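You operate a simulated robot arm through the tools that you are given. There is no shell and no other tool. Be economical: measure what you need, move in short steps, check, and stop when the job is done.

Carry out the task below with a simulated two-armed robot. There is one attempt and no reset: what you move stays moved.

## Task
Put the steel plug marked "P" from the top of the grey workbench on the long counter and the steel plug labelled "L" on the top of the cylinder bench. Take the white eraser and leave it on the black weight on the top of the low cabinet. Hold the green light on the top of the grey workbench steady with one hand and press the green light dome to switch it on with the other. Take the small shackle on the white tray and put it away on the third shelf from the bottom from the top of the steel shelving. Put the small can labelled "F" from the top of the wall bench on the red camera and the small can that says "C" on the top of the grey workbench. Put the white box from the top of the wall bench on the hose bench's lower shelf. Shut the battery drawer. Turn the white knob to 4. Take the blue float and put it on top of the small blue reel. Put the green jar on the shelf under the red case away on the long counter. Take the box labelled "Seats" from the top of the grey workbench and put it on the white tray. Take the orange rope and leave it on the hose bench's lower shelf. Do these in any order. Set down upright: small can, white box, green jar.

It is judged by the outcome, as a careful person would: the job done as asked, and still so three seconds after it is handed in. It fails if anything else is knocked over, pushed out of place, dropped, spilled or broken.

## Robot
Two 7-joint arms with two-finger parallel grippers on one trunk, on a base that drives. Base frame: it is fixed to the floor where the robot stands at the start and does not move with it; the origin is under the middle of the robot, x ahead of it, y to its left, z up. Readings come in mm, degrees, newtons and seconds.
The left shoulder is at the start at [70, 177, 1145], the right one opposite. With the tool pointing down near the work surface each hand reaches from about 100 to 500 mm from the robot's upright axis, wherever it stands, measured 20 degrees to its own side. Places, roughly: battery drawer [3400, 1300, 1000]; black weight [1500, 250, 500]; blue float (7x7x14 cm) [-500, -2600, 1200]; green jar [-1000, -1000, 500]; green light (5x5x9 cm) [800, -700, 900]; green light dome [800, -700, 900]; hose bench's lower shelf [1000, -1300, 300]; long counter [-1100, 100, 900]; orange rope (22x6x6 cm) [-600, -2700, 1500]; red camera (11x7x3 cm) [200, 2500, 900]; small blue box, small grey box [500, -750, 750]; small blue reel (10x10x6 cm) [3700, -1200, 1400]; small can [-250, 2500, 1000]; small shackle (6x7x2 cm) [-900, 1100, 900]; steel plug [500, 0, 750]; third shelf from the bottom of the steel shelving [-800, -2700, 800]; top of the cylinder bench (15x79 cm) [1420, 2360, 640]; top of the grey workbench [800, 0, 800]; white box [500, 2500, 1000]; white eraser (6x3x2 cm) [1400, 0, 600]; white knob [3600, -1100, 1000]; white tray (23x29 cm) [-980, 1100, 880]. Payload 3.43 kg a hand.
The tool frame of a hand sits at the grasp point between the pads (the TCP): z along the fingers, y along the line on which they close. The tips reach 30 mm beyond it. Largest opening 94 mm; finger width 28, thickness 10; the body of the gripper, 50 by 96 mm, starts 55 mm behind the TCP.
Orientation is that of the tool frame in the base frame, as a unit quaternion [x, y, z, w]. With the fingers straight down and closing along the base's y, the tool's x points along the base's -x, its y along +y and its z along -z.

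## Interface
- The arms move only by the tool arm_command. It takes "left_rows", "right_rows" or both (then of equal length, played together; a hand with none holds still); each is a list of rows, each an object (a shift or turn left out is 0, a gripper value left out holds the last) with "slide": the shift along the tool's x, y, z in mm, a list of three; "angular": the turn, a rotation vector about the tool's x, y, z in degrees, a list of three; "jaw": the finger opening in mm, from 0 to 94. In form: [{"slide": [tx, ty, tz], "angular": [wx, wy, wz], "jaw": jaw}, ...]. A call has 1 to 10 rows; each row shifts and turns the commanded pose from where the row before left it, along the tool's axes as they then stand. Rows are played at 5 a second. More than 50 mm and 8.6 degrees between two rows, or a gripper value outside its range, and nothing of the call is played. A pose out of reach is approached as far as the arm can. The call stops where the force on the tool passes 40 N (or 10 N more than at its start, if that is more) or the arm is blocked; 0.2 s more then pass. Each finger travels about 153 mm/s and halts on what it meets, pressing with about 36 N; the grip force reading is that of the motor and also rises with nothing between the fingers. The clock runs only during rows and for 0.2 s after the last one: add rows that do not move to give the fingers time. It gives the time, the measured TCP pose, the force on the tool (base axes), the opening and the grip force at its end, in the units of the frame above (readings bear some noise), with the torque about the TCP (base axes, N m) and any sound that the robot's microphone picked up.
- Cameras (640 x 400 px; columns grow to the right, rows downward): "scene" is now at [132.8, -29.2, 1462.4]; the picture's right is [-0.32, -0.95, -0.00], its down [-0.54, 0.18, -0.82] and it looks along [0.78, -0.26, -0.57] (base axes); focal length 233 px, centre (320, 200). "left" rides on the left gripper at [76, -14, -103] in its tool frame; the picture's right is [0.18, 0.98, 0.00], its down [-0.75, 0.14, -0.64] and it looks along [-0.63, 0.12, 0.77] (tool axes); focal length 243 px, centre (320, 200). "right" rides on the right gripper at [76, 14, -102] in its tool frame; the picture's right is [-0.18, 0.98, 0.00], its down [-0.75, -0.14, -0.64] and it looks along [-0.63, -0.12, 0.77] (tool axes); focal length 243 px, centre (320, 200). There is no depth. A picture from a camera that has moved, and an enlarged one, comes with that camera's place and axes in the base frame and with its lens.
- grab_frame(camera): a new picture of that camera. No time passes.
- slide_trunk(by): slides the trunk up (or, below 0, down) by that many mm; the arms and the scene camera ride with it, the base frame stays. It gives what a move gives, with no picture.
- steer(legs): drives the robot by 1 to 6 legs, each [ahead, turn to the left] in mm and degrees, along the robot's own axes; the way and the turn of a leg run together, so that a leg with both is an arc; at most 1500 mm and 180 degrees a leg. The arms and the cameras ride along, it lands a little off, and it stops where it bumps. It gives what a move gives.
- head_to(pan, tilt): turns the head with the scene camera to pan (to the left, within 86 degrees either way) and tilt (down, from -29 to 69), counted from straight ahead of the robot. It gives what a move gives.
- inspect(camera, box): a new picture of the part [left, top, right, bottom] of that camera's present view, enlarged. No time passes.
- sign_off(): hands the job in; it is judged then, once.

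Go step by step. Nothing tells you exact positions but the pictures and the camera data: compare them with the known pose of the tool, close in by small moves and look again before you grip or let go. The budget is 577 turns and 370 pictures, counting those below and the enlarged ones. Unless the task says otherwise, let go and move clear before handing in, and close with one line.

The tools are called after "Request:" by a JSON object that holds its "name" and its "arguments". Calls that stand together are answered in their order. arm_command: Moves the arms, as the interface text tells. Its arguments: {"type":"object","properties":{"left_rows":{"type":"array"},"right_rows":{"type":"array"}},"required":[]} The other tools are called the same way: slide_trunk (by) slides the trunk up or down; steer (legs) drives the base; head_to (pan, tilt) turns the head that bears the scene camera; grab_frame (camera) takes a picture; inspect (camera, box) takes an enlarged picture of a part of a camera's view; sign_off () hands the job in.

At the start:

```text
time: 0.0
left_position: [424.5, -16.3, 1262.4]
left_tool_rot: [0.0, 1.0, -0.001, 0.001]
left_wrist_force: [0.2, -0.9, 0.4]
left_moment: [-0.01, -0.01, -0.01]
left_gripper_width: 94.1
left_finger_force: 0.0
right_position: [326.5, -488.0, 1215.3]
right_tool_rot: [0.0, 1.0, 0.0, 0.0]
right_wrist_force: [0.5, -0.1, -1.0]
right_moment: [-0.03, 0.0, -0.05]
right_gripper_width: 93.8
right_finger_force: 0.0
trunk travel left (down, up): [-725.0, 115.0]
robot x, y, heading: [-1.1, -5.8, 0.0]
head pan, tilt: [-18.8, 34.9]
```

scene: 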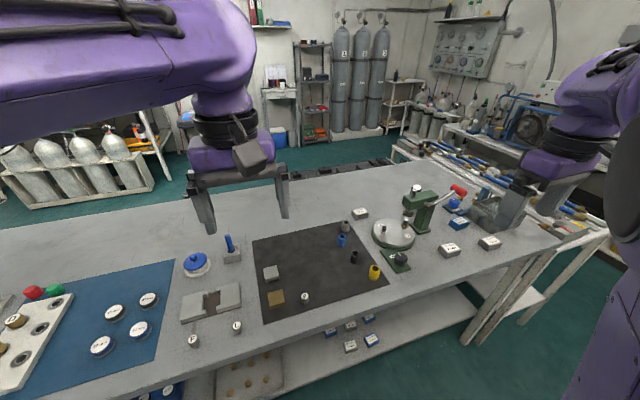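
right: 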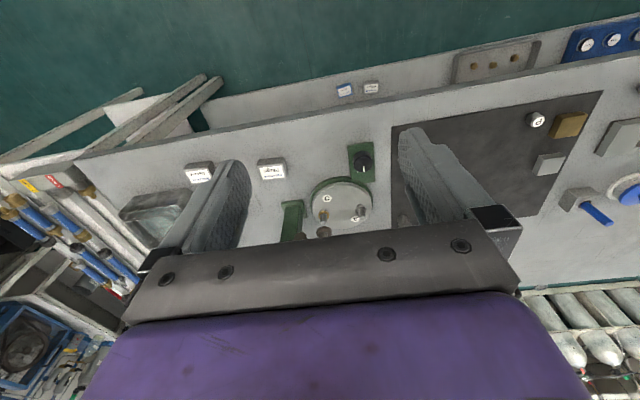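
left: 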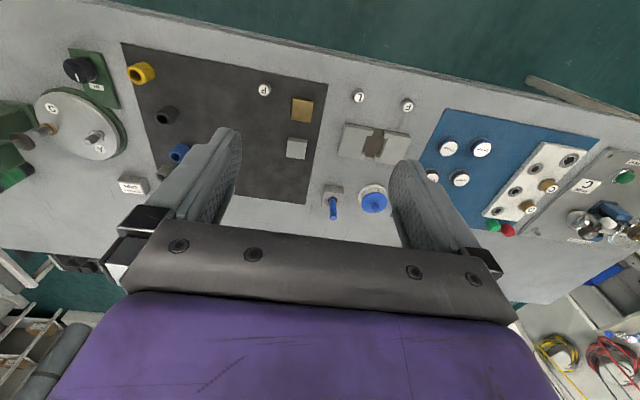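

I see the grey workbench in front, with plugs P, L and F on it and small boxes to the right. First I look at it closely.

Request:
{"name": "inspect", "arguments": {"camera": "left", "box": [40, 30, 440, 280]}}

Request:
{"name": "inspect", "arguments": {"camera": "right", "box": [100, 60, 420, 260]}}

Request:
{"name": "inspect", "arguments": {"camera": "scene", "box": [320, 160, 560, 310]}}

```text
1.60 times, centred on (240, 155) of left
camera zoom: at [347.4, -29.0, 1362.8], right [-0.18, 0.98, 0.0], down [0.75, 0.14, 0.64], along [0.63, 0.12, -0.77], focal length 388 px, centre (448, 272)
```

zoom: 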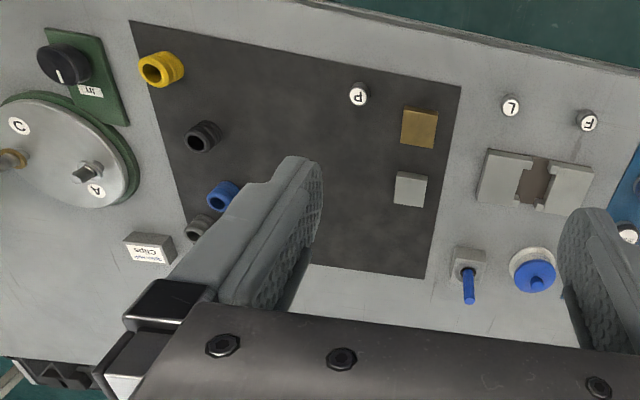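

```text
2.00 times, centred on (260, 160) of right
camera zoom: at [252.0, -473.2, 1318.4], right [0.18, 0.98, 0.0], down [0.75, -0.14, 0.64], along [0.63, -0.12, -0.77], focal length 485 px, centre (440, 280)
```

zoom: 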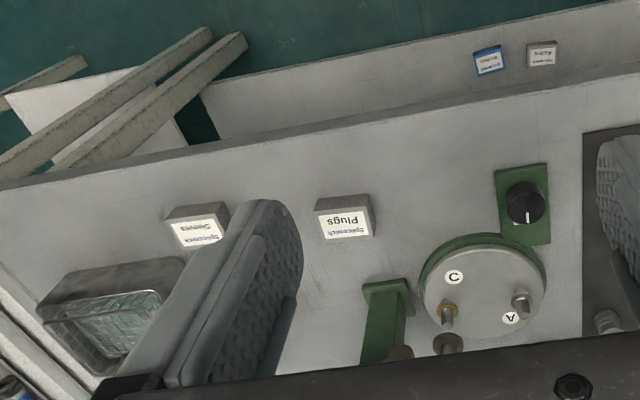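

```text
2.67 times, centred on (440, 235) of scene
camera zoom: at [132.8, -29.2, 1462.4], right [-0.32, -0.95, 0.0], down [-0.54, 0.18, -0.82], along [0.78, -0.26, -0.57], focal length 622 px, centre (0, 107)
```

zoom: 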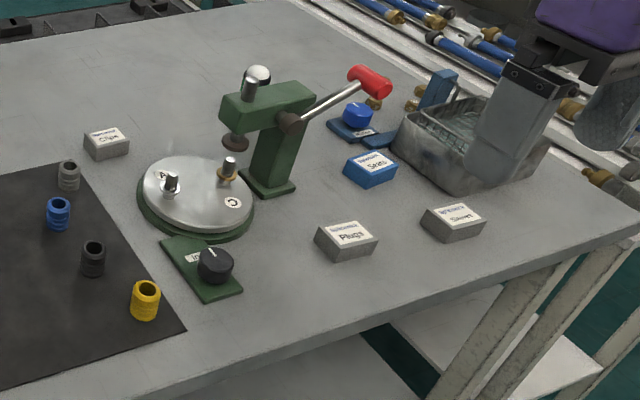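

The blue "Seats" box is on the bench top to the right. I look further right for the green light, and to the left.

Request:
{"name": "head_to", "arguments": {"pan": -45, "tilt": 35}}

Request:
{"name": "grab_frame", "arguments": {"camera": "scene"}}

Request:
{"name": "head_to", "arguments": {"pan": 25, "tilt": 30}}

Request:
{"name": "grab_frame", "arguments": {"camera": "scene"}}

```text
time: 0.9
left_position: [423.0, -15.2, 1259.9]
left_tool_rot: [0.0, 1.0, -0.001, 0.0]
left_wrist_force: [-0.5, 0.2, 0.1]
left_moment: [0.01, 0.02, 0.02]
left_gripper_width: 94.1
left_finger_force: 0.0
right_position: [327.6, -487.7, 1217.2]
right_tool_rot: [0.001, 1.0, 0.0, -0.001]
right_wrist_force: [0.4, -0.4, 0.4]
right_moment: [0.01, -0.01, -0.01]
right_gripper_width: 94.1
right_finger_force: 0.1
trunk travel left (down, up): [-725.0, 115.0]
robot x, y, heading: [0.2, -1.7, -0.1]
head pan, tilt: [-45.0, 35.0]
```

```text
363 pictures are left
camera scene: at [111.7, -63.0, 1462.3], right [-0.71, -0.71, 0.0], down [-0.41, 0.41, -0.82], along [0.58, -0.58, -0.57], focal length 233 px, centre (320, 200)
```

scene: 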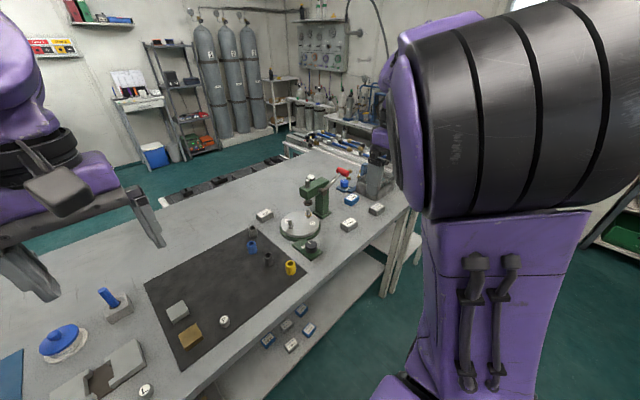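

```text
time: 2.3
left_position: [424.0, -14.6, 1261.1]
left_tool_rot: [0.0, 1.0, -0.001, 0.0]
left_wrist_force: [-0.4, -0.7, 0.1]
left_moment: [-0.03, -0.03, -0.03]
left_gripper_width: 94.2
left_finger_force: 0.0
right_position: [328.0, -487.1, 1216.2]
right_tool_rot: [0.0, 1.0, -0.001, 0.0]
right_wrist_force: [0.3, 0.5, -0.3]
right_moment: [-0.01, 0.04, -0.01]
right_gripper_width: 93.9
right_finger_force: 0.1
trunk travel left (down, up): [-725.0, 115.0]
robot x, y, heading: [1.4, -2.6, 0.1]
head pan, tilt: [25.0, 30.0]
```

```text
362 pictures are left
camera scene: at [131.4, 37.2, 1470.1], right [0.42, -0.91, 0.0], down [-0.45, -0.21, -0.87], along [0.79, 0.37, -0.5], focal length 233 px, centre (320, 200)
```

scene: 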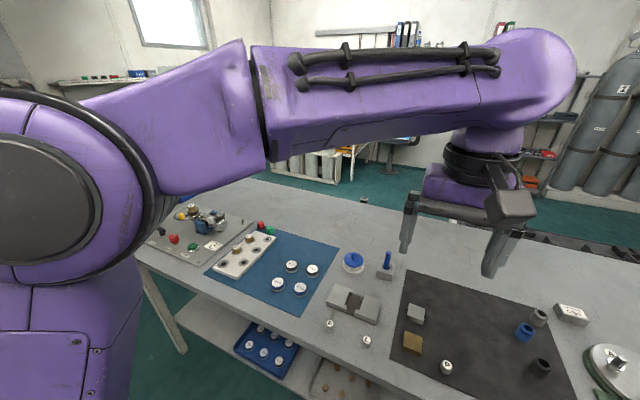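

The green light may be hidden behind the right gripper. I move the right hand back toward the body and look again.

Request:
{"name": "arm_command", "arguments": {"right_rows": [{"slide": [45, 20, 0]}, {"slide": [45, 20, 0]}, {"slide": [45, 20, 0]}, {"slide": [30, 20, 0]}]}}

Request:
{"name": "head_to", "arguments": {"pan": -38, "tilt": 30}}

Request:
{"name": "inspect", "arguments": {"camera": "scene", "box": [240, 120, 480, 270]}}

```text
time: 3.3
left_position: [423.0, -14.5, 1262.2]
left_tool_rot: [0.0, 1.0, -0.001, 0.002]
left_wrist_force: [0.2, 0.0, 0.0]
left_moment: [0.01, -0.01, -0.04]
left_gripper_width: 94.0
left_finger_force: 0.1
right_position: [182.9, -487.5, 1212.4]
right_tool_rot: [-0.001, 1.0, 0.006, 0.001]
right_wrist_force: [0.0, 0.4, -0.7]
right_moment: [-0.03, 0.01, 0.04]
right_gripper_width: 94.1
right_finger_force: 0.1
right hand out of reach, approached as far as the arm can: row 2, 3, 4
trunk travel left (down, up): [-725.0, 115.0]
robot x, y, heading: [-0.8, -0.5, 0.1]
head pan, tilt: [25.0, 30.0]
```

```text
time: 4.7
left_position: [422.7, -15.8, 1261.1]
left_tool_rot: [0.0, 1.0, -0.001, 0.001]
left_wrist_force: [0.1, 0.6, 0.7]
left_moment: [0.03, -0.02, 0.01]
left_gripper_width: 93.8
left_finger_force: 0.0
right_position: [184.7, -489.1, 1212.4]
right_tool_rot: [0.001, 1.0, 0.005, -0.001]
right_wrist_force: [-0.1, -0.6, 0.4]
right_moment: [0.04, -0.01, 0.02]
right_gripper_width: 94.0
right_finger_force: 0.0
trunk travel left (down, up): [-725.0, 115.0]
robot x, y, heading: [2.7, -1.1, -0.2]
head pan, tilt: [-38.0, 30.0]
```

```text
2.67 times, centred on (360, 195) of scene
camera zoom: at [120.7, -56.5, 1470.1], right [-0.62, -0.79, 0.0], down [-0.39, 0.31, -0.87], along [0.68, -0.53, -0.5], focal length 622 px, centre (213, 213)
```

zoom: 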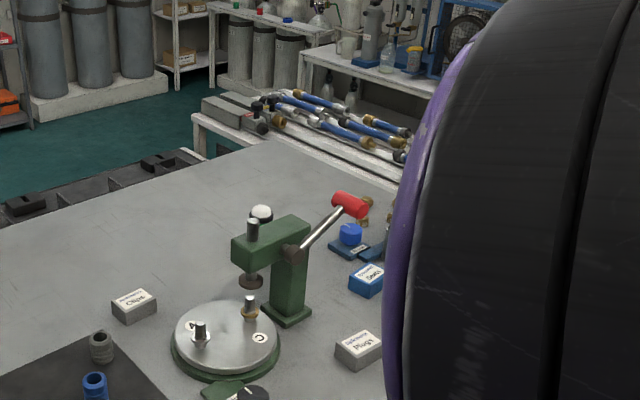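

The head's own arm still occludes the right side. I turn the robot right to see the bench's right end and the hose bench.

Request:
{"name": "steer", "arguments": {"legs": [[0, -60]]}}

Request:
{"name": "head_to", "arguments": {"pan": 10, "tilt": 30}}

Request:
{"name": "grab_frame", "arguments": {"camera": "scene"}}

```text
time: 7.7
left_position: [201.6, -371.7, 1260.0]
left_tool_rot: [0.497, 0.868, -0.001, 0.001]
left_wrist_force: [0.1, 0.0, 0.5]
left_moment: [-0.01, -0.02, -0.01]
left_gripper_width: 94.3
left_finger_force: 0.0
right_position: [-326.5, -406.7, 1212.4]
right_tool_rot: [0.497, 0.868, 0.004, 0.003]
right_wrist_force: [-0.5, -0.2, -0.3]
right_moment: [0.02, -0.02, -0.02]
right_gripper_width: 93.9
right_finger_force: 0.0
trunk travel left (down, up): [-725.0, 115.0]
robot x, y, heading: [-2.1, 4.9, -59.5]
head pan, tilt: [-38.0, 30.0]
```

```text
time: 8.8
left_position: [202.0, -373.2, 1260.5]
left_tool_rot: [0.497, 0.868, 0.0, 0.001]
left_wrist_force: [0.0, 0.4, -0.3]
left_moment: [-0.02, 0.01, 0.0]
left_gripper_width: 93.9
left_finger_force: 0.2
right_position: [-327.3, -406.4, 1212.1]
right_tool_rot: [0.497, 0.868, 0.006, 0.004]
right_wrist_force: [-1.0, -1.0, -0.3]
right_moment: [0.0, -0.03, 0.02]
right_gripper_width: 93.8
right_finger_force: 0.1
trunk travel left (down, up): [-725.0, 115.0]
robot x, y, heading: [-1.8, -1.1, -59.6]
head pan, tilt: [10.0, 30.0]
```

```text
360 pictures are left
camera scene: at [83.2, -112.8, 1470.1], right [-0.76, -0.65, 0.0], down [-0.32, 0.38, -0.87], along [0.56, -0.66, -0.5], focal length 233 px, centre (320, 200)
```

scene: 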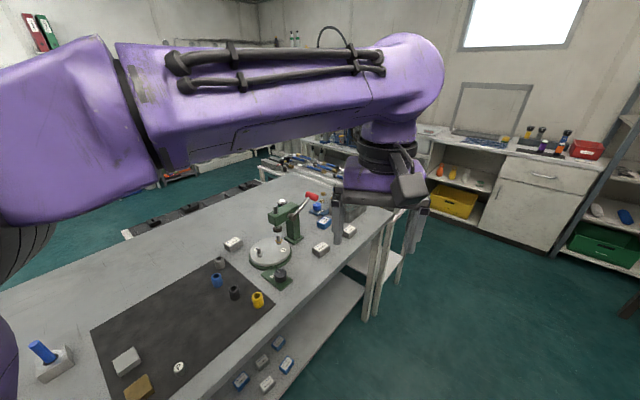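

The left arm blocks the view, so I bring both hands lower and to the sides.

Request:
{"name": "arm_command", "arguments": {"left_rows": [{"slide": [20, 38, 20]}, {"slide": [20, 38, 20]}, {"slide": [20, 38, 20]}, {"slide": [20, 38, 20]}, {"slide": [20, 38, 20]}, {"slide": [20, 38, 20]}, {"slide": [20, 38, 20]}, {"slide": [20, 38, 20]}], "right_rows": [{"slide": [0, 20, 20]}, {"slide": [0, 20, 20]}, {"slide": [0, 20, 20]}, {"slide": [0, 20, 20]}, {"slide": [0, 20, 20]}, {"slide": [0, 20, 20]}, {"slide": [0, 20, 20]}, {"slide": [0, 20, 20]}]}}

Request:
{"name": "grab_frame", "arguments": {"camera": "scene"}}

```text
time: 10.6
left_position: [388.0, -85.4, 1103.6]
left_tool_rot: [0.496, 0.868, -0.003, -0.001]
left_wrist_force: [0.9, 0.6, -0.2]
left_moment: [-0.04, -0.01, 0.01]
left_gripper_width: 93.7
left_finger_force: 0.1
left hand out of reach, approached as far as the arm can: row 8
right_position: [-252.7, -404.3, 1047.5]
right_tool_rot: [0.497, 0.868, 0.009, 0.005]
right_wrist_force: [0.1, 0.6, 0.6]
right_moment: [0.02, 0.02, 0.0]
right_gripper_width: 94.0
right_finger_force: 0.2
right hand out of reach, approached as far as the arm can: row 1, 2, 3, 4, 5, 6, 7, 8
trunk travel left (down, up): [-725.0, 115.0]
robot x, y, heading: [-3.1, -3.0, -59.3]
head pan, tilt: [10.0, 30.0]
```

```text
359 pictures are left
camera scene: at [86.4, -111.5, 1470.1], right [-0.76, -0.65, 0.0], down [-0.33, 0.38, -0.87], along [0.56, -0.66, -0.5], focal length 233 px, centre (320, 200)
```

scene: 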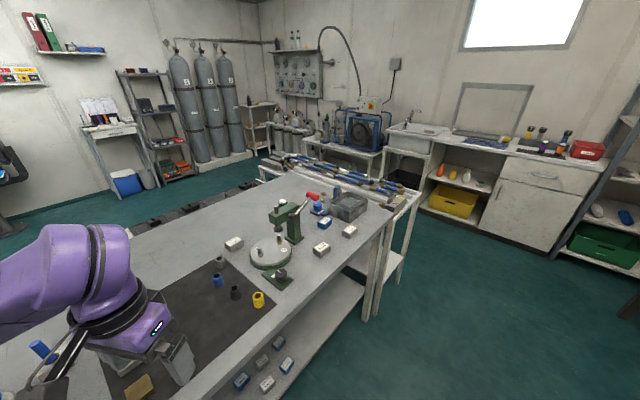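

Now the view is open. I zoom in on the area of the press and lights.

Request:
{"name": "inspect", "arguments": {"camera": "scene", "box": [200, 140, 440, 290]}}

Request:
{"name": "inspect", "arguments": {"camera": "scene", "box": [260, 30, 640, 268]}}

```text
2.67 times, centred on (320, 215) of scene
camera zoom: at [86.4, -111.5, 1470.1], right [-0.76, -0.65, 0.0], down [-0.33, 0.38, -0.87], along [0.56, -0.66, -0.5], focal length 622 px, centre (320, 160)
```

zoom: 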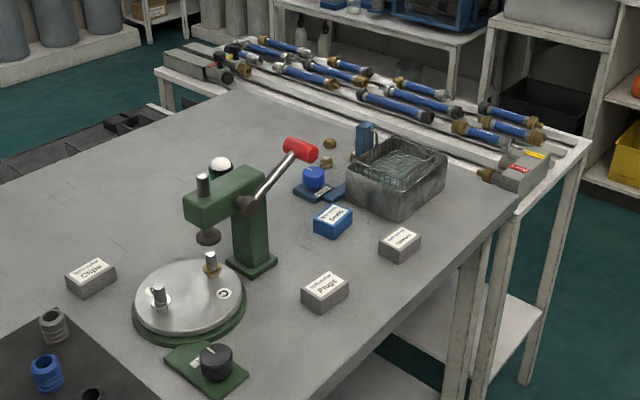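

```text
1.68 times, centred on (450, 149) of scene
camera zoom: at [86.4, -111.5, 1470.1], right [-0.76, -0.65, 0.0], down [-0.33, 0.38, -0.87], along [0.56, -0.66, -0.5], focal length 392 px, centre (102, 286)
```

zoom: 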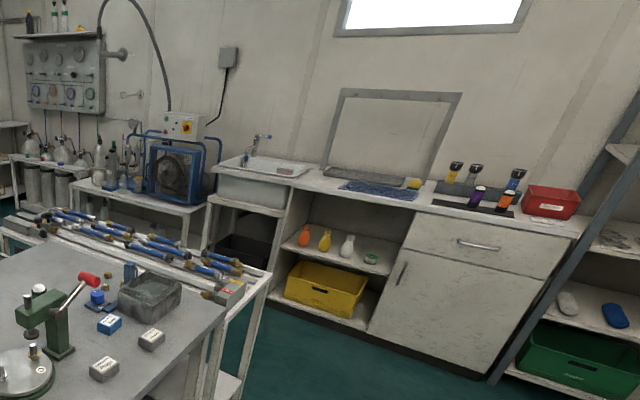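

I want to know my base's footprint, so I look straight down.

Request:
{"name": "head_to", "arguments": {"pan": 0, "tilt": 69}}

Request:
{"name": "grab_frame", "arguments": {"camera": "scene"}}

```text
time: 11.7
left_position: [385.5, -87.9, 1104.5]
left_tool_rot: [0.496, 0.868, 0.0, 0.0]
left_wrist_force: [1.1, 1.2, -0.6]
left_moment: [-0.03, -0.02, -0.02]
left_gripper_width: 93.8
left_finger_force: 0.2
right_position: [-254.0, -404.7, 1047.4]
right_tool_rot: [0.497, 0.868, 0.01, 0.006]
right_wrist_force: [-0.3, -0.7, 0.2]
right_moment: [-0.01, 0.01, -0.01]
right_gripper_width: 94.1
right_finger_force: 0.1
trunk travel left (down, up): [-725.0, 115.0]
robot x, y, heading: [-2.3, 0.7, -59.7]
head pan, tilt: [0.0, 68.8]
```

```text
356 pictures are left
camera scene: at [53.6, -91.9, 1418.6], right [-0.86, -0.51, 0.0], down [-0.47, 0.8, -0.36], along [0.18, -0.31, -0.93], focal length 233 px, centre (320, 200)
```

scene: 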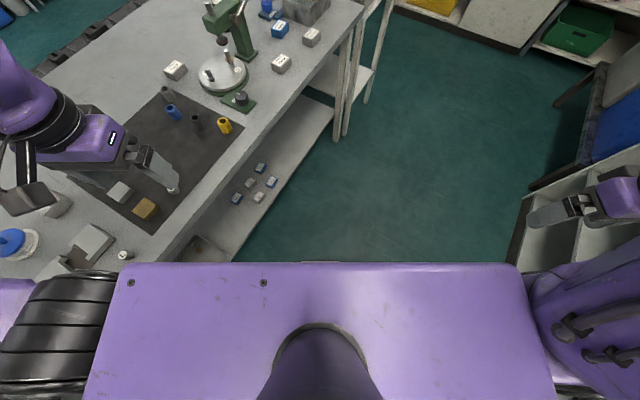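

I raise the trunk for clearance, then drive along the bench front to face the light.

Request:
{"name": "slide_trunk", "arguments": {"by": 100}}

Request:
{"name": "steer", "arguments": {"legs": [[0, -30.3], [650, 0], [0, 90]]}}

Request:
{"name": "head_to", "arguments": {"pan": 0, "tilt": 40}}

Request:
{"name": "grab_frame", "arguments": {"camera": "scene"}}

```text
time: 13.0
left_position: [385.5, -87.0, 1203.4]
left_tool_rot: [0.495, 0.869, -0.001, -0.001]
left_wrist_force: [-0.3, -0.4, -0.1]
left_moment: [0.0, 0.01, 0.03]
left_gripper_width: 93.9
left_finger_force: 0.1
right_position: [-253.9, -404.3, 1147.1]
right_tool_rot: [0.497, 0.867, 0.01, 0.006]
right_wrist_force: [0.7, 1.4, -0.6]
right_moment: [-0.01, 0.03, -0.02]
right_gripper_width: 94.0
right_finger_force: 0.1
trunk travel left (down, up): [-825.0, 15.0]
robot x, y, heading: [-0.8, -0.2, -59.3]
head pan, tilt: [0.0, 68.8]
```

```text
time: 21.9
left_position: [276.4, -362.3, 1204.5]
left_tool_rot: [-0.004, 1.0, -0.001, 0.0]
left_wrist_force: [0.2, 0.0, -0.4]
left_moment: [0.0, 0.02, 0.01]
left_gripper_width: 94.1
left_finger_force: 0.1
right_position: [230.7, -1077.6, 1146.7]
right_tool_rot: [-0.001, 1.0, 0.012, -0.001]
right_wrist_force: [-0.4, -0.2, 0.4]
right_moment: [0.02, 0.0, 0.01]
right_gripper_width: 94.0
right_finger_force: 0.0
trunk travel left (down, up): [-825.0, 15.0]
robot x, y, heading: [8.5, -654.7, 0.3]
head pan, tilt: [0.0, 68.8]
```

```text
time: 22.9
left_position: [276.5, -363.1, 1204.9]
left_tool_rot: [-0.004, 1.0, -0.001, 0.0]
left_wrist_force: [0.2, 1.2, -0.3]
left_moment: [-0.03, 0.0, -0.01]
left_gripper_width: 94.1
left_finger_force: 0.1
right_position: [230.8, -1075.3, 1146.4]
right_tool_rot: [-0.002, 1.0, 0.012, -0.001]
right_wrist_force: [0.7, -0.5, -0.7]
right_moment: [0.0, 0.02, 0.02]
right_gripper_width: 94.0
right_finger_force: 0.0
trunk travel left (down, up): [-825.0, 15.0]
robot x, y, heading: [8.0, -651.5, 0.2]
head pan, tilt: [0.0, 40.0]
```

```text
355 pictures are left
camera scene: at [142.2, -652.6, 1554.7], right [0.01, -1.0, 0.0], down [-0.64, 0.0, -0.77], along [0.77, 0.01, -0.64], focal length 233 px, centre (320, 200)
```

scene: 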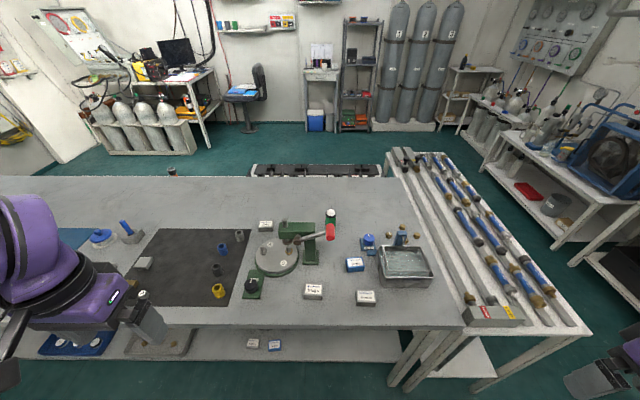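

Request:
{"name": "inspect", "arguments": {"camera": "scene", "box": [230, 190, 460, 334]}}

Request:
{"name": "inspect", "arguments": {"camera": "scene", "box": [200, 0, 480, 175]}}

```text
2.78 times, centred on (345, 262) of scene
camera zoom: at [142.2, -652.6, 1554.7], right [0.01, -1.0, 0.0], down [-0.64, 0.0, -0.77], along [0.77, 0.01, -0.64], focal length 648 px, centre (251, 28)
```

zoom: 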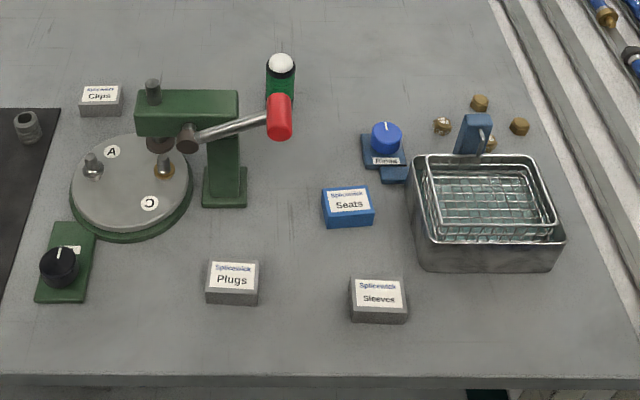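

```text
2.29 times, centred on (340, 88) of scene
camera zoom: at [142.2, -652.6, 1554.7], right [0.01, -1.0, 0.0], down [-0.64, 0.0, -0.77], along [0.77, 0.01, -0.64], focal length 534 px, centre (274, 457)
```

zoom: 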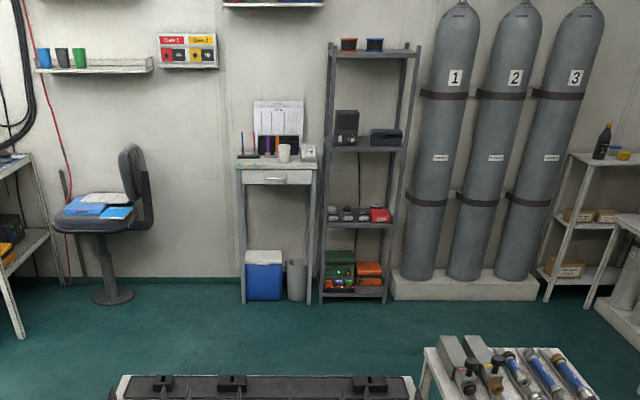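

The light (green body, white dome) stands behind the press handle at about [800,-688], dome near z 942. I drive closer to the bench edge.

Request:
{"name": "steer", "arguments": {"legs": [[100, 0], [40, 0]]}}

Request:
{"name": "head_to", "arguments": {"pan": 0, "tilt": 60}}

Request:
{"name": "grab_frame", "arguments": {"camera": "scene"}}

```text
time: 24.5
left_position: [405.8, -363.0, 1207.7]
left_tool_rot: [-0.003, 1.0, -0.001, 0.006]
left_wrist_force: [-1.8, 0.3, -0.1]
left_moment: [0.01, -0.09, -0.03]
left_gripper_width: 94.1
left_finger_force: 0.1
right_position: [360.8, -1074.7, 1148.7]
right_tool_rot: [-0.003, 1.0, 0.013, 0.006]
right_wrist_force: [-1.7, -1.0, 0.6]
right_moment: [-0.02, -0.13, 0.02]
right_gripper_width: 94.0
right_finger_force: 0.1
trunk travel left (down, up): [-825.0, 15.0]
robot x, y, heading: [148.3, -649.0, 0.3]
head pan, tilt: [0.0, 40.0]
```

```text
time: 25.3
left_position: [419.7, -361.8, 1204.5]
left_tool_rot: [-0.003, 1.0, -0.001, -0.001]
left_wrist_force: [-0.2, 0.8, -0.2]
left_moment: [0.01, 0.02, 0.01]
left_gripper_width: 94.1
left_finger_force: 0.1
right_position: [374.0, -1073.2, 1145.6]
right_tool_rot: [-0.002, 1.0, 0.015, -0.001]
right_wrist_force: [0.5, -0.4, -0.2]
right_moment: [0.01, 0.05, 0.02]
right_gripper_width: 94.0
right_finger_force: 0.1
trunk travel left (down, up): [-825.0, 15.0]
robot x, y, heading: [150.4, -652.4, 0.6]
head pan, tilt: [0.0, 60.0]
```

```text
352 pictures are left
camera scene: at [267.9, -651.4, 1527.8], right [0.01, -1.0, 0.0], down [-0.87, -0.01, -0.5], along [0.5, 0.0, -0.87], focal length 233 px, centre (320, 200)
```

scene: 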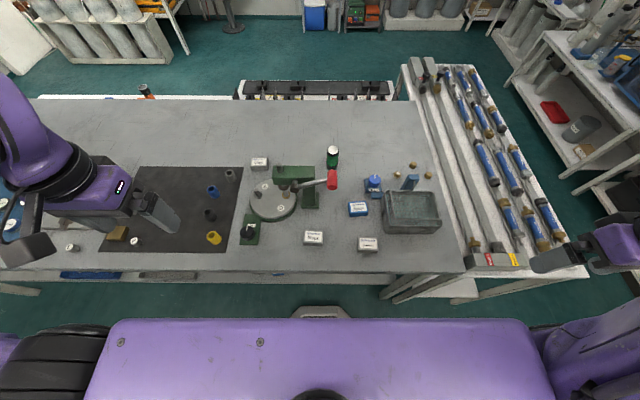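

I test how far the right arm reaches with the tool pointing down, moving forward high above the bench.

Request:
{"name": "steer", "arguments": {"legs": [[20, 0]]}}

Request:
{"name": "arm_command", "arguments": {"right_rows": [{"slide": [-38, 28, 0]}, {"slide": [-38, 28, 0]}, {"slide": [-38, 28, 0]}, {"slide": [-38, 28, 0]}, {"slide": [-38, 28, 0]}, {"slide": [-38, 28, 0]}, {"slide": [-38, 20, 0]}, {"slide": [-40, 0, 0]}, {"slide": [-40, 0, 0]}, {"slide": [-40, 0, 0]}]}}

```text
time: 26.1
left_position: [431.9, -362.5, 1206.7]
left_tool_rot: [-0.004, 1.0, -0.001, 0.003]
left_wrist_force: [-0.3, -0.3, -0.1]
left_moment: [0.01, -0.02, -0.01]
left_gripper_width: 94.0
left_finger_force: 0.0
right_position: [387.8, -1074.2, 1147.8]
right_tool_rot: [-0.001, 1.0, 0.014, 0.002]
right_wrist_force: [-1.7, -0.1, 0.6]
right_moment: [-0.01, -0.04, 0.01]
right_gripper_width: 94.0
right_finger_force: 0.1
trunk travel left (down, up): [-825.0, 15.0]
robot x, y, heading: [168.3, -652.4, 0.4]
head pan, tilt: [0.0, 60.0]
```

```text
time: 28.3
left_position: [438.4, -360.8, 1203.9]
left_tool_rot: [-0.003, 1.0, -0.001, -0.001]
left_wrist_force: [0.7, 0.7, 0.3]
left_moment: [-0.05, 0.02, 0.0]
left_gripper_width: 93.9
left_finger_force: 0.1
right_position: [783.3, -893.3, 1144.1]
right_tool_rot: [-0.001, 1.0, 0.013, -0.001]
right_wrist_force: [0.7, 0.1, 0.6]
right_moment: [0.0, 0.02, 0.03]
right_gripper_width: 94.1
right_finger_force: 0.0
right hand out of reach, approached as far as the arm can: row 1, 2
trunk travel left (down, up): [-825.0, 15.0]
robot x, y, heading: [168.9, -649.5, 0.5]
head pan, tilt: [0.0, 60.0]
```

The reach extends well past 600 mm. I look with the right wrist camera.

Request:
{"name": "grab_frame", "arguments": {"camera": "right"}}

```text
351 pictures are left
camera right: at [708.4, -882.7, 1247.5], right [0.18, 0.98, 0.03], down [0.76, -0.16, 0.64], along [0.63, -0.1, -0.77], focal length 243 px, centre (320, 200)
```

right: 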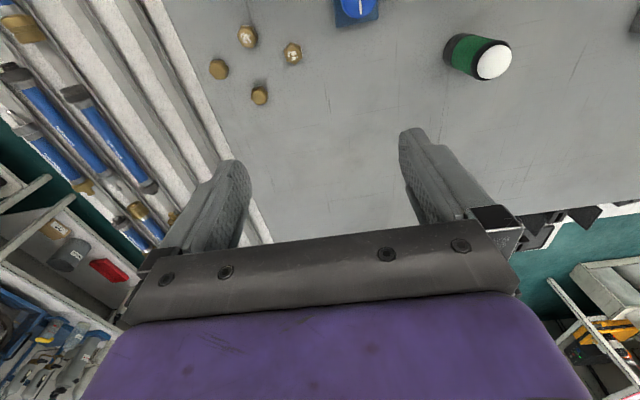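

The light's base is at about (797,-692), bench top z≈855. I yaw the right hand so it can grip the light from the right side, keeping the camera clear of the press.

Request:
{"name": "arm_command", "arguments": {"right_rows": [{"angular": [0, 0, -8.3]}, {"angular": [0, 0, -8.3]}, {"angular": [0, 0, -8.3]}, {"angular": [0, 0, -8.3]}, {"angular": [0, 0, -8.3]}, {"angular": [0, 0, -8.3]}, {"angular": [0, 0, -8.3]}, {"angular": [0, 0, -8.3]}, {"angular": [0, 0, -8.3]}]}}

Request:
{"name": "arm_command", "arguments": {"right_rows": [{"angular": [0, -7, 0]}, {"angular": [0, -7, 0]}, {"angular": [0, -7, 0]}, {"angular": [0, -7, 0]}, {"angular": [0, -7, 0]}]}}

```text
time: 30.3
left_position: [436.3, -361.3, 1205.0]
left_tool_rot: [-0.003, 1.0, -0.001, 0.0]
left_wrist_force: [-0.1, -0.3, 0.0]
left_moment: [0.0, -0.03, -0.02]
left_gripper_width: 94.1
left_finger_force: 0.2
right_position: [781.0, -894.9, 1144.6]
right_tool_rot: [-0.609, 0.793, 0.011, 0.008]
right_wrist_force: [0.6, 0.6, -0.2]
right_moment: [0.03, 0.02, 0.0]
right_gripper_width: 94.1
right_finger_force: 0.1
trunk travel left (down, up): [-825.0, 15.0]
robot x, y, heading: [171.7, -651.0, 0.3]
head pan, tilt: [0.0, 60.0]
```

```text
time: 31.5
left_position: [436.3, -362.0, 1205.1]
left_tool_rot: [-0.004, 1.0, -0.001, 0.0]
left_wrist_force: [-0.7, -0.8, -0.1]
left_moment: [0.05, 0.01, 0.03]
left_gripper_width: 93.7
left_finger_force: 0.1
right_position: [782.5, -895.8, 1145.3]
right_tool_rot: [-0.577, 0.754, 0.194, 0.247]
right_wrist_force: [0.9, 0.2, 0.9]
right_moment: [0.01, 0.01, -0.01]
right_gripper_width: 94.2
right_finger_force: 0.1
trunk travel left (down, up): [-825.0, 15.0]
robot x, y, heading: [167.3, -653.7, 0.4]
head pan, tilt: [0.0, 60.0]
```

The right hand orientation works. Now I yaw and tilt the left hand similarly (mirror) with fingers closed to make a pressing tip.

Request:
{"name": "arm_command", "arguments": {"left_rows": [{"angular": [0, 0, 8.3], "jaw": 0}, {"angular": [0, 0, 8.3]}, {"angular": [0, 0, 8.3]}, {"angular": [0, 0, 8.3]}, {"angular": [0, 0, 8.3]}, {"angular": [0, 0, 8.3]}, {"angular": [0, 0, 8.3]}, {"angular": [0, 0, 8.3]}, {"angular": [0, 0, 8.3]}]}}

Request:
{"name": "arm_command", "arguments": {"left_rows": [{"angular": [0, -8, 0]}, {"angular": [0, -8, 0]}]}}

```text
time: 33.5
left_position: [437.4, -360.9, 1206.1]
left_tool_rot: [0.606, 0.796, -0.001, 0.001]
left_wrist_force: [-0.1, 1.1, -0.2]
left_moment: [-0.02, -0.04, 0.01]
left_gripper_width: 0.0
left_finger_force: 32.9
right_position: [780.5, -894.6, 1146.0]
right_tool_rot: [-0.577, 0.755, 0.193, 0.247]
right_wrist_force: [-0.1, 0.1, 0.2]
right_moment: [0.0, 0.02, -0.02]
right_gripper_width: 93.9
right_finger_force: 0.1
trunk travel left (down, up): [-825.0, 15.0]
robot x, y, heading: [170.7, -653.2, 0.5]
head pan, tilt: [0.0, 60.0]
```

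```text
time: 34.1
left_position: [436.9, -359.8, 1205.7]
left_tool_rot: [0.598, 0.789, -0.086, 0.112]
left_wrist_force: [-0.4, -0.4, 0.0]
left_moment: [-0.02, -0.01, 0.0]
left_gripper_width: 0.0
left_finger_force: 32.8
right_position: [780.9, -892.5, 1145.2]
right_tool_rot: [-0.578, 0.754, 0.193, 0.246]
right_wrist_force: [0.3, 0.3, 0.3]
right_moment: [-0.03, -0.01, 0.0]
right_gripper_width: 94.2
right_finger_force: 0.0
trunk travel left (down, up): [-825.0, 15.0]
robot x, y, heading: [170.5, -652.5, 0.5]
head pan, tilt: [0.0, 60.0]
```

Both orientations are fine. I bring the left hand high above the dome, then the right hand to its pre-grasp.

Request:
{"name": "arm_command", "arguments": {"left_rows": [{"slide": [-39.2, 25.7, 11.4]}, {"slide": [-39.2, 25.7, 11.4]}, {"slide": [-39.2, 25.7, 11.4]}, {"slide": [-39.2, 25.7, 11.4]}, {"slide": [-39.2, 25.7, 11.4]}, {"slide": [-39.2, 25.7, 11.4]}, {"slide": [-39.2, 25.7, 11.4]}, {"slide": [-39.2, 25.7, 11.4]}, {"slide": [-39.2, 25.7, 11.4]}, {"slide": [-39.2, 25.7, 11.4]}]}}

Request:
{"name": "arm_command", "arguments": {"right_rows": [{"slide": [-3, 8.6, 46.8]}, {"slide": [-3, 8.6, 46.8]}, {"slide": [-3, 8.6, 46.8]}, {"slide": [-3, 8.6, 46.8]}]}}

Request:
{"name": "grab_frame", "arguments": {"camera": "right"}}

Request:
{"name": "grab_frame", "arguments": {"camera": "left"}}

```text
time: 36.3
left_position: [797.3, -688.4, 1201.8]
left_tool_rot: [0.599, 0.789, -0.084, 0.109]
left_wrist_force: [0.6, 0.1, 0.4]
left_moment: [0.03, 0.01, -0.01]
left_gripper_width: 0.2
left_finger_force: 32.6
right_position: [784.4, -896.2, 1143.0]
right_tool_rot: [-0.576, 0.755, 0.194, 0.247]
right_wrist_force: [0.4, -0.8, -0.7]
right_moment: [0.04, 0.02, 0.01]
right_gripper_width: 93.9
right_finger_force: 0.1
trunk travel left (down, up): [-825.0, 15.0]
robot x, y, heading: [167.1, -651.3, 0.3]
head pan, tilt: [0.0, 60.0]
```

```text
time: 37.3
left_position: [797.1, -682.3, 1201.8]
left_tool_rot: [0.597, 0.789, -0.085, 0.113]
left_wrist_force: [0.2, 0.1, 0.0]
left_moment: [0.0, -0.03, 0.0]
left_gripper_width: 0.0
left_finger_force: 33.3
right_position: [778.7, -765.2, 1002.4]
right_tool_rot: [-0.576, 0.755, 0.193, 0.246]
right_wrist_force: [0.0, -0.3, -0.1]
right_moment: [0.0, -0.04, -0.04]
right_gripper_width: 94.0
right_finger_force: 0.0
trunk travel left (down, up): [-825.0, 15.0]
robot x, y, heading: [168.4, -652.9, 0.3]
head pan, tilt: [0.0, 60.0]
```

```text
350 pictures are left
camera right: at [734.2, -880.1, 1039.3], right [-0.91, 0.4, 0.12], down [0.2, 0.18, 0.96], along [0.36, 0.9, -0.24], focal length 243 px, centre (320, 200)
```

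right: 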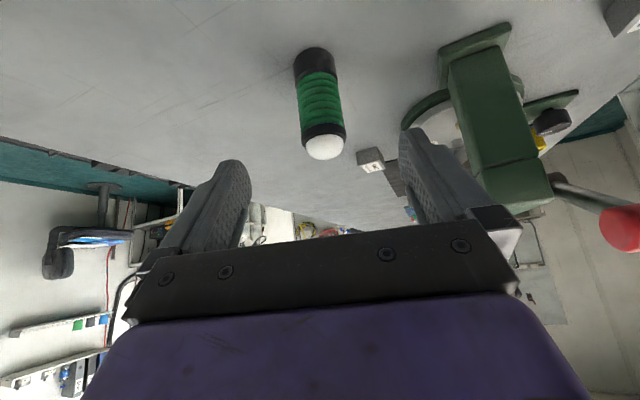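

```text
349 pictures are left
camera left: at [756.0, -588.3, 1278.9], right [0.9, 0.44, -0.05], down [0.29, -0.49, 0.83], along [0.33, -0.76, -0.56], focal length 243 px, centre (320, 200)
```

left: 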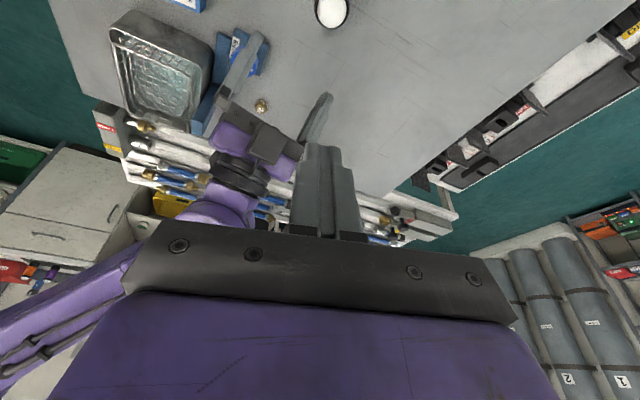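

The light is well centred between the right fingers. I move in along the tool axis and check before closing.

Request:
{"name": "arm_command", "arguments": {"right_rows": [{"slide": [0, 0, 38.7]}, {"slide": [0, 0, 38.7]}, {"slide": [0, 0, 38.7]}]}}

Request:
{"name": "grab_frame", "arguments": {"camera": "right"}}

Request:
{"name": "grab_frame", "arguments": {"camera": "scene"}}

```text
time: 38.1
left_position: [797.2, -684.0, 1202.2]
left_tool_rot: [0.598, 0.789, -0.085, 0.111]
left_wrist_force: [-0.5, -0.1, 1.0]
left_moment: [0.01, -0.02, -0.01]
left_gripper_width: 0.0
left_finger_force: 32.9
right_position: [797.2, -700.8, 909.3]
right_tool_rot: [-0.577, 0.755, 0.193, 0.247]
right_wrist_force: [-0.3, 0.2, -0.1]
right_moment: [0.0, -0.03, -0.01]
right_gripper_width: 94.0
right_finger_force: 0.0
trunk travel left (down, up): [-825.0, 15.0]
robot x, y, heading: [167.9, -649.9, 0.7]
head pan, tilt: [0.0, 60.0]
```

```text
348 pictures are left
camera right: at [751.5, -816.0, 945.7], right [-0.91, 0.4, 0.12], down [0.2, 0.18, 0.96], along [0.36, 0.9, -0.24], focal length 243 px, centre (320, 200)
```

right: 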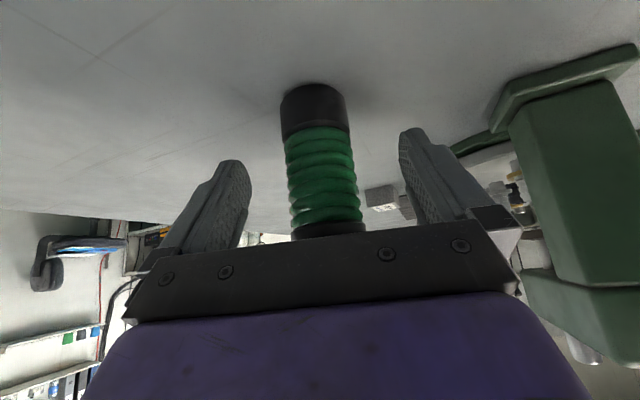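

```text
347 pictures are left
camera scene: at [285.7, -651.2, 1528.0], right [0.01, -1.0, 0.0], down [-0.87, -0.01, -0.5], along [0.5, 0.0, -0.87], focal length 233 px, centre (320, 200)
```

scene: 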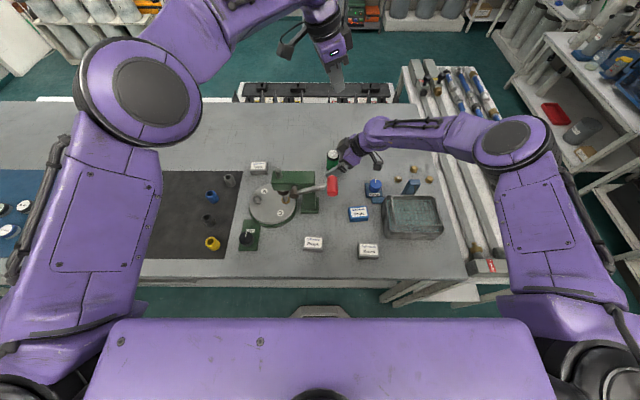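

The light is between the fingers. I close the right hand on it.

Request:
{"name": "arm_command", "arguments": {"right_rows": [{"jaw": 60}, {"jaw": 52}, {"jaw": 40}, {"jaw": 30}, {}]}}

Request:
{"name": "inspect", "arguments": {"camera": "right", "box": [200, 60, 520, 260]}}

```text
time: 39.3
left_position: [795.8, -685.1, 1202.0]
left_tool_rot: [0.598, 0.789, -0.084, 0.111]
left_wrist_force: [0.7, -0.3, -0.4]
left_moment: [-0.01, -0.01, -0.01]
left_gripper_width: 0.0
left_finger_force: 32.5
right_position: [795.5, -701.1, 909.5]
right_tool_rot: [-0.577, 0.755, 0.194, 0.246]
right_wrist_force: [0.4, 0.2, -0.5]
right_moment: [0.02, -0.01, 0.06]
right_gripper_width: 44.2
right_finger_force: 35.7
trunk travel left (down, up): [-825.0, 15.0]
robot x, y, heading: [170.5, -651.2, 0.6]
head pan, tilt: [0.0, 60.0]
```

```text
2.00 times, centred on (360, 160) of right
camera zoom: at [751.1, -816.3, 946.1], right [-0.91, 0.4, 0.12], down [0.2, 0.18, 0.96], along [0.36, 0.9, -0.24], focal length 485 px, centre (240, 280)
```

zoom: 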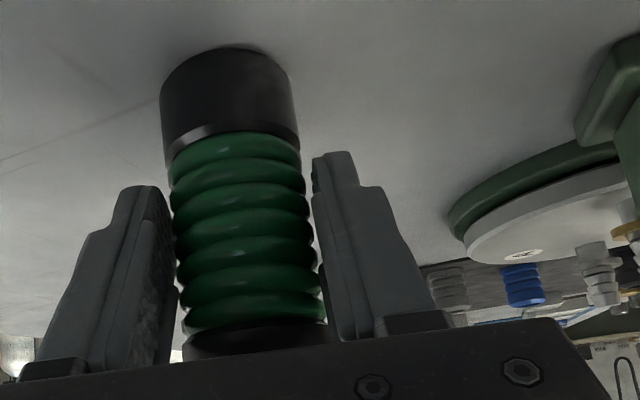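

Held firmly (44 mm). Now the left fingertip goes down above the dome.

Request:
{"name": "arm_command", "arguments": {"left_rows": [{"slide": [13.5, 0, 45.5]}, {"slide": [13.5, 0, 45.5]}, {"slide": [13.5, 0, 45.5]}, {"slide": [12, 0, 43]}]}}

Request:
{"name": "grab_frame", "arguments": {"camera": "left"}}

Request:
{"name": "inspect", "arguments": {"camera": "scene", "box": [240, 80, 480, 230]}}

```text
time: 40.3
left_position: [793.6, -684.5, 1018.1]
left_tool_rot: [0.598, 0.789, -0.085, 0.113]
left_wrist_force: [-2.4, 3.7, 11.4]
left_moment: [-0.2, 0.14, -0.06]
left_gripper_width: 0.0
left_finger_force: 33.3
right_position: [796.2, -702.6, 909.3]
right_tool_rot: [-0.576, 0.755, 0.193, 0.245]
right_wrist_force: [4.9, -2.5, -6.5]
right_moment: [0.45, 0.01, -0.01]
right_gripper_width: 44.7
right_finger_force: 35.6
trunk travel left (down, up): [-825.0, 15.0]
robot x, y, heading: [169.5, -654.7, 0.4]
head pan, tilt: [0.0, 60.0]
```

```text
345 pictures are left
camera left: at [753.4, -588.9, 1094.4], right [0.9, 0.44, -0.05], down [0.28, -0.49, 0.83], along [0.34, -0.76, -0.56], focal length 243 px, centre (320, 200)
```

left: 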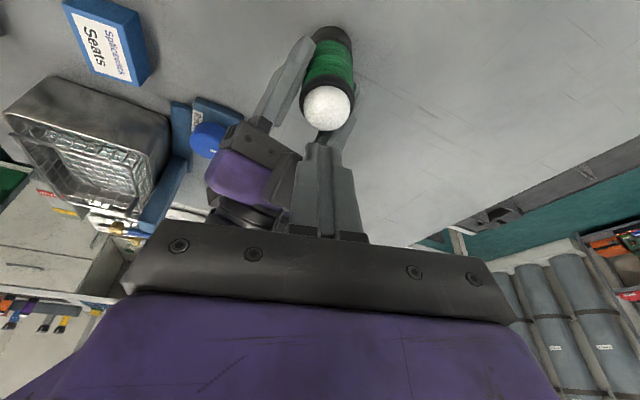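

```text
2.67 times, centred on (360, 155) of scene
camera zoom: at [284.7, -651.0, 1528.2], right [0.01, -1.0, 0.0], down [-0.87, -0.01, -0.5], along [0.5, 0.0, -0.87], focal length 622 px, centre (213, 320)
```

zoom: 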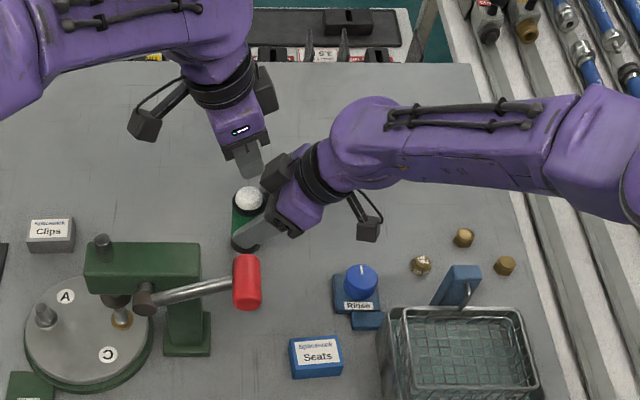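

The left fingertip touches the right hand's palm edge, so I lift it, shift to the left (+y), and come down again.

Request:
{"name": "arm_command", "arguments": {"left_rows": [{"slide": [6.5, 6.7, -22.8]}, {}]}}

Request:
{"name": "grab_frame", "arguments": {"camera": "left"}}

```text
time: 40.9
left_position: [797.2, -671.7, 1036.2]
left_tool_rot: [0.598, 0.789, -0.085, 0.111]
left_wrist_force: [-0.3, 0.3, -0.6]
left_moment: [-0.03, 0.02, 0.02]
left_gripper_width: 0.0
left_finger_force: 33.2
right_position: [794.4, -702.2, 909.3]
right_tool_rot: [-0.577, 0.754, 0.194, 0.246]
right_wrist_force: [0.3, 0.0, -0.4]
right_moment: [0.0, 0.0, -0.02]
right_gripper_width: 44.4
right_finger_force: 35.8
trunk travel left (down, up): [-825.0, 15.0]
robot x, y, heading: [172.8, -652.0, 0.8]
head pan, tilt: [0.0, 60.0]
```

```text
343 pictures are left
camera left: at [756.2, -575.9, 1113.1], right [0.9, 0.44, -0.05], down [0.28, -0.49, 0.83], along [0.33, -0.76, -0.56], focal length 243 px, centre (320, 200)
```

left: 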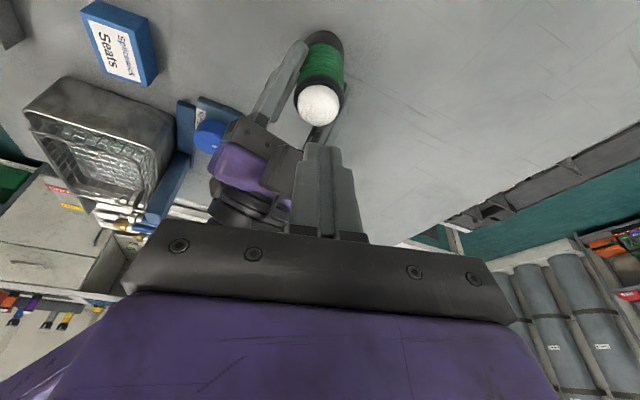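

Request:
{"name": "arm_command", "arguments": {"left_rows": [{"slide": [7, -1, 19]}, {"slide": [7, -1, 19]}]}}

Request:
{"name": "inspect", "arguments": {"camera": "left", "box": [220, 20, 420, 145]}}

```text
time: 41.5
left_position: [795.1, -667.4, 995.9]
left_tool_rot: [0.598, 0.789, -0.085, 0.111]
left_wrist_force: [-0.7, -0.6, 0.4]
left_moment: [0.01, 0.0, -0.02]
left_gripper_width: 0.1
left_finger_force: 33.1
right_position: [797.4, -701.6, 909.3]
right_tool_rot: [-0.576, 0.755, 0.193, 0.247]
right_wrist_force: [0.4, 0.2, 0.0]
right_moment: [-0.05, -0.02, -0.01]
right_gripper_width: 44.1
right_finger_force: 35.7
trunk travel left (down, up): [-825.0, 15.0]
robot x, y, heading: [169.3, -651.5, 0.4]
head pan, tilt: [0.0, 60.0]
```

```text
3.20 times, centred on (320, 82) of left
camera zoom: at [753.7, -573.6, 1072.8], right [0.9, 0.44, -0.05], down [0.28, -0.49, 0.83], along [0.34, -0.76, -0.56], focal length 776 px, centre (320, 576)
```

zoom: 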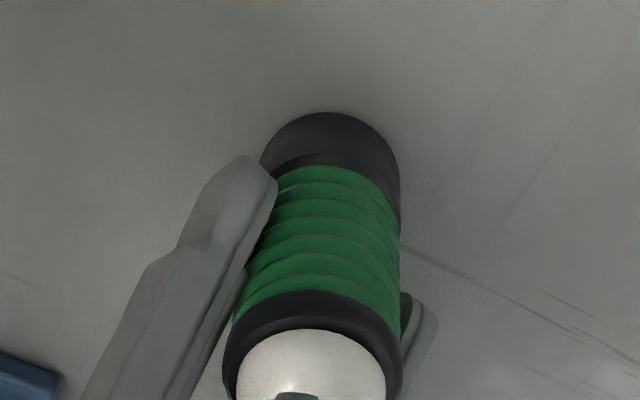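

The tip hovers over the dome. I press down in small steps.

Request:
{"name": "arm_command", "arguments": {"left_rows": [{"slide": [1.4, 0, 4.8]}, {"slide": [1.4, 0, 4.8]}, {"slide": [1.4, 0, 4.8]}]}}

Request:
{"name": "inspect", "arguments": {"camera": "left", "box": [220, 20, 420, 145]}}

```text
time: 42.3
left_position: [793.8, -667.8, 979.8]
left_tool_rot: [0.598, 0.789, -0.085, 0.111]
left_wrist_force: [0.2, -1.2, 0.1]
left_moment: [0.0, 0.01, 0.0]
left_gripper_width: 0.0
left_finger_force: 32.8
right_position: [795.8, -701.5, 908.7]
right_tool_rot: [-0.577, 0.754, 0.194, 0.247]
right_wrist_force: [-0.8, 0.2, 0.0]
right_moment: [-0.06, -0.01, 0.01]
right_gripper_width: 44.3
right_finger_force: 36.3
trunk travel left (down, up): [-825.0, 15.0]
robot x, y, heading: [164.9, -652.9, 0.4]
head pan, tilt: [0.0, 60.0]
```

```text
3.20 times, centred on (320, 82) of left
camera zoom: at [753.9, -573.5, 1057.5], right [0.9, 0.44, -0.05], down [0.28, -0.49, 0.83], along [0.34, -0.76, -0.56], focal length 776 px, centre (320, 576)
```

zoom: 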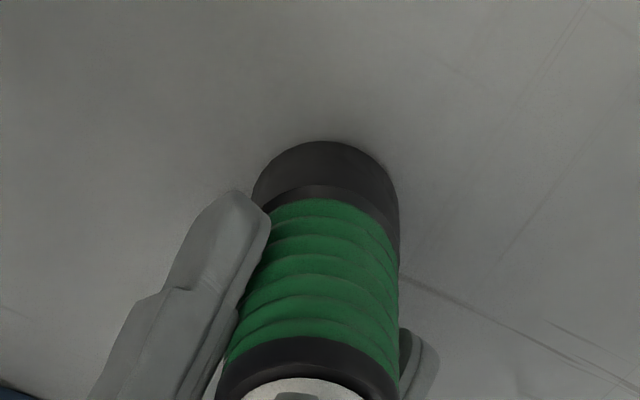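

Request:
{"name": "arm_command", "arguments": {"left_rows": [{"slide": [1.4, 1, 4.8]}, {"slide": [1.4, 1, 4.8]}, {"slide": [0.7, 0, 2.4]}]}}

Request:
{"name": "grab_frame", "arguments": {"camera": "left"}}

```text
time: 43.1
left_position: [795.6, -667.4, 970.3]
left_tool_rot: [0.598, 0.789, -0.085, 0.114]
left_wrist_force: [-3.8, -0.8, 13.5]
left_moment: [-0.21, 0.09, -0.09]
left_gripper_width: 0.0
left_finger_force: 33.2
right_position: [795.6, -702.2, 910.1]
right_tool_rot: [-0.576, 0.755, 0.193, 0.247]
right_wrist_force: [6.0, 0.5, -7.5]
right_moment: [-0.11, -0.04, -0.1]
right_gripper_width: 44.3
right_finger_force: 35.8
trunk travel left (down, up): [-825.0, 15.0]
robot x, y, heading: [168.5, -647.2, 0.4]
head pan, tilt: [0.0, 60.0]
heard: click
```

```text
340 pictures are left
camera left: at [755.6, -572.7, 1046.9], right [0.9, 0.44, -0.05], down [0.28, -0.49, 0.83], along [0.34, -0.76, -0.56], focal length 243 px, centre (320, 200)
```

left: 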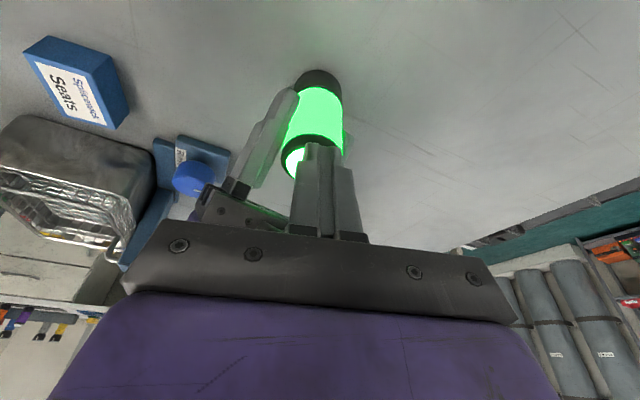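

A click, and the light is on green. I lift the left hand, then open and back the right hand off along its axis.

Request:
{"name": "arm_command", "arguments": {"left_rows": [{"slide": [-1.4, 0, -4.8]}, {"slide": [-7, 0, -24]}, {"slide": [-13, 0, -45]}, {"slide": [-13, 0, -45]}, {"slide": [-13, 0, -45]}]}}

Request:
{"name": "arm_command", "arguments": {"right_rows": [{"jaw": 50}, {"jaw": 94}, {}, {"slide": [0, 0, -40]}, {"slide": [0, 0, -48]}, {"slide": [0, 0, -48]}, {"slide": [0, 0, -48]}]}}

Request:
{"name": "grab_frame", "arguments": {"camera": "right"}}

```text
time: 44.3
left_position: [797.1, -665.0, 1141.3]
left_tool_rot: [0.598, 0.789, -0.085, 0.111]
left_wrist_force: [0.4, 0.6, 1.2]
left_moment: [0.01, 0.0, -0.04]
left_gripper_width: 0.0
left_finger_force: 32.4
right_position: [796.5, -702.2, 909.8]
right_tool_rot: [-0.577, 0.755, 0.193, 0.247]
right_wrist_force: [-0.1, -0.7, 0.5]
right_moment: [-0.03, -0.01, -0.04]
right_gripper_width: 44.2
right_finger_force: 36.0
trunk travel left (down, up): [-825.0, 15.0]
robot x, y, heading: [170.8, -654.3, 0.7]
head pan, tilt: [0.0, 60.0]
```

```text
time: 45.9
left_position: [797.0, -666.3, 1141.5]
left_tool_rot: [0.598, 0.789, -0.083, 0.113]
left_wrist_force: [-0.8, 0.8, 0.7]
left_moment: [0.02, 0.05, 0.0]
left_gripper_width: 0.0
left_finger_force: 32.6
right_position: [765.4, -807.3, 1060.0]
right_tool_rot: [-0.578, 0.753, 0.194, 0.247]
right_wrist_force: [0.5, 0.9, -0.4]
right_moment: [-0.02, -0.01, -0.01]
right_gripper_width: 94.2
right_finger_force: 0.0
trunk travel left (down, up): [-825.0, 15.0]
robot x, y, heading: [172.5, -647.9, 0.6]
head pan, tilt: [0.0, 60.0]
```

```text
339 pictures are left
camera right: at [720.9, -922.1, 1096.4], right [-0.91, 0.4, 0.12], down [0.2, 0.18, 0.96], along [0.36, 0.9, -0.24], focal length 243 px, centre (320, 200)
```

right: 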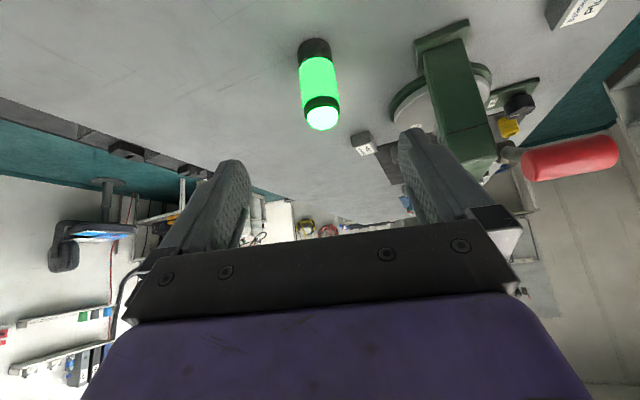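

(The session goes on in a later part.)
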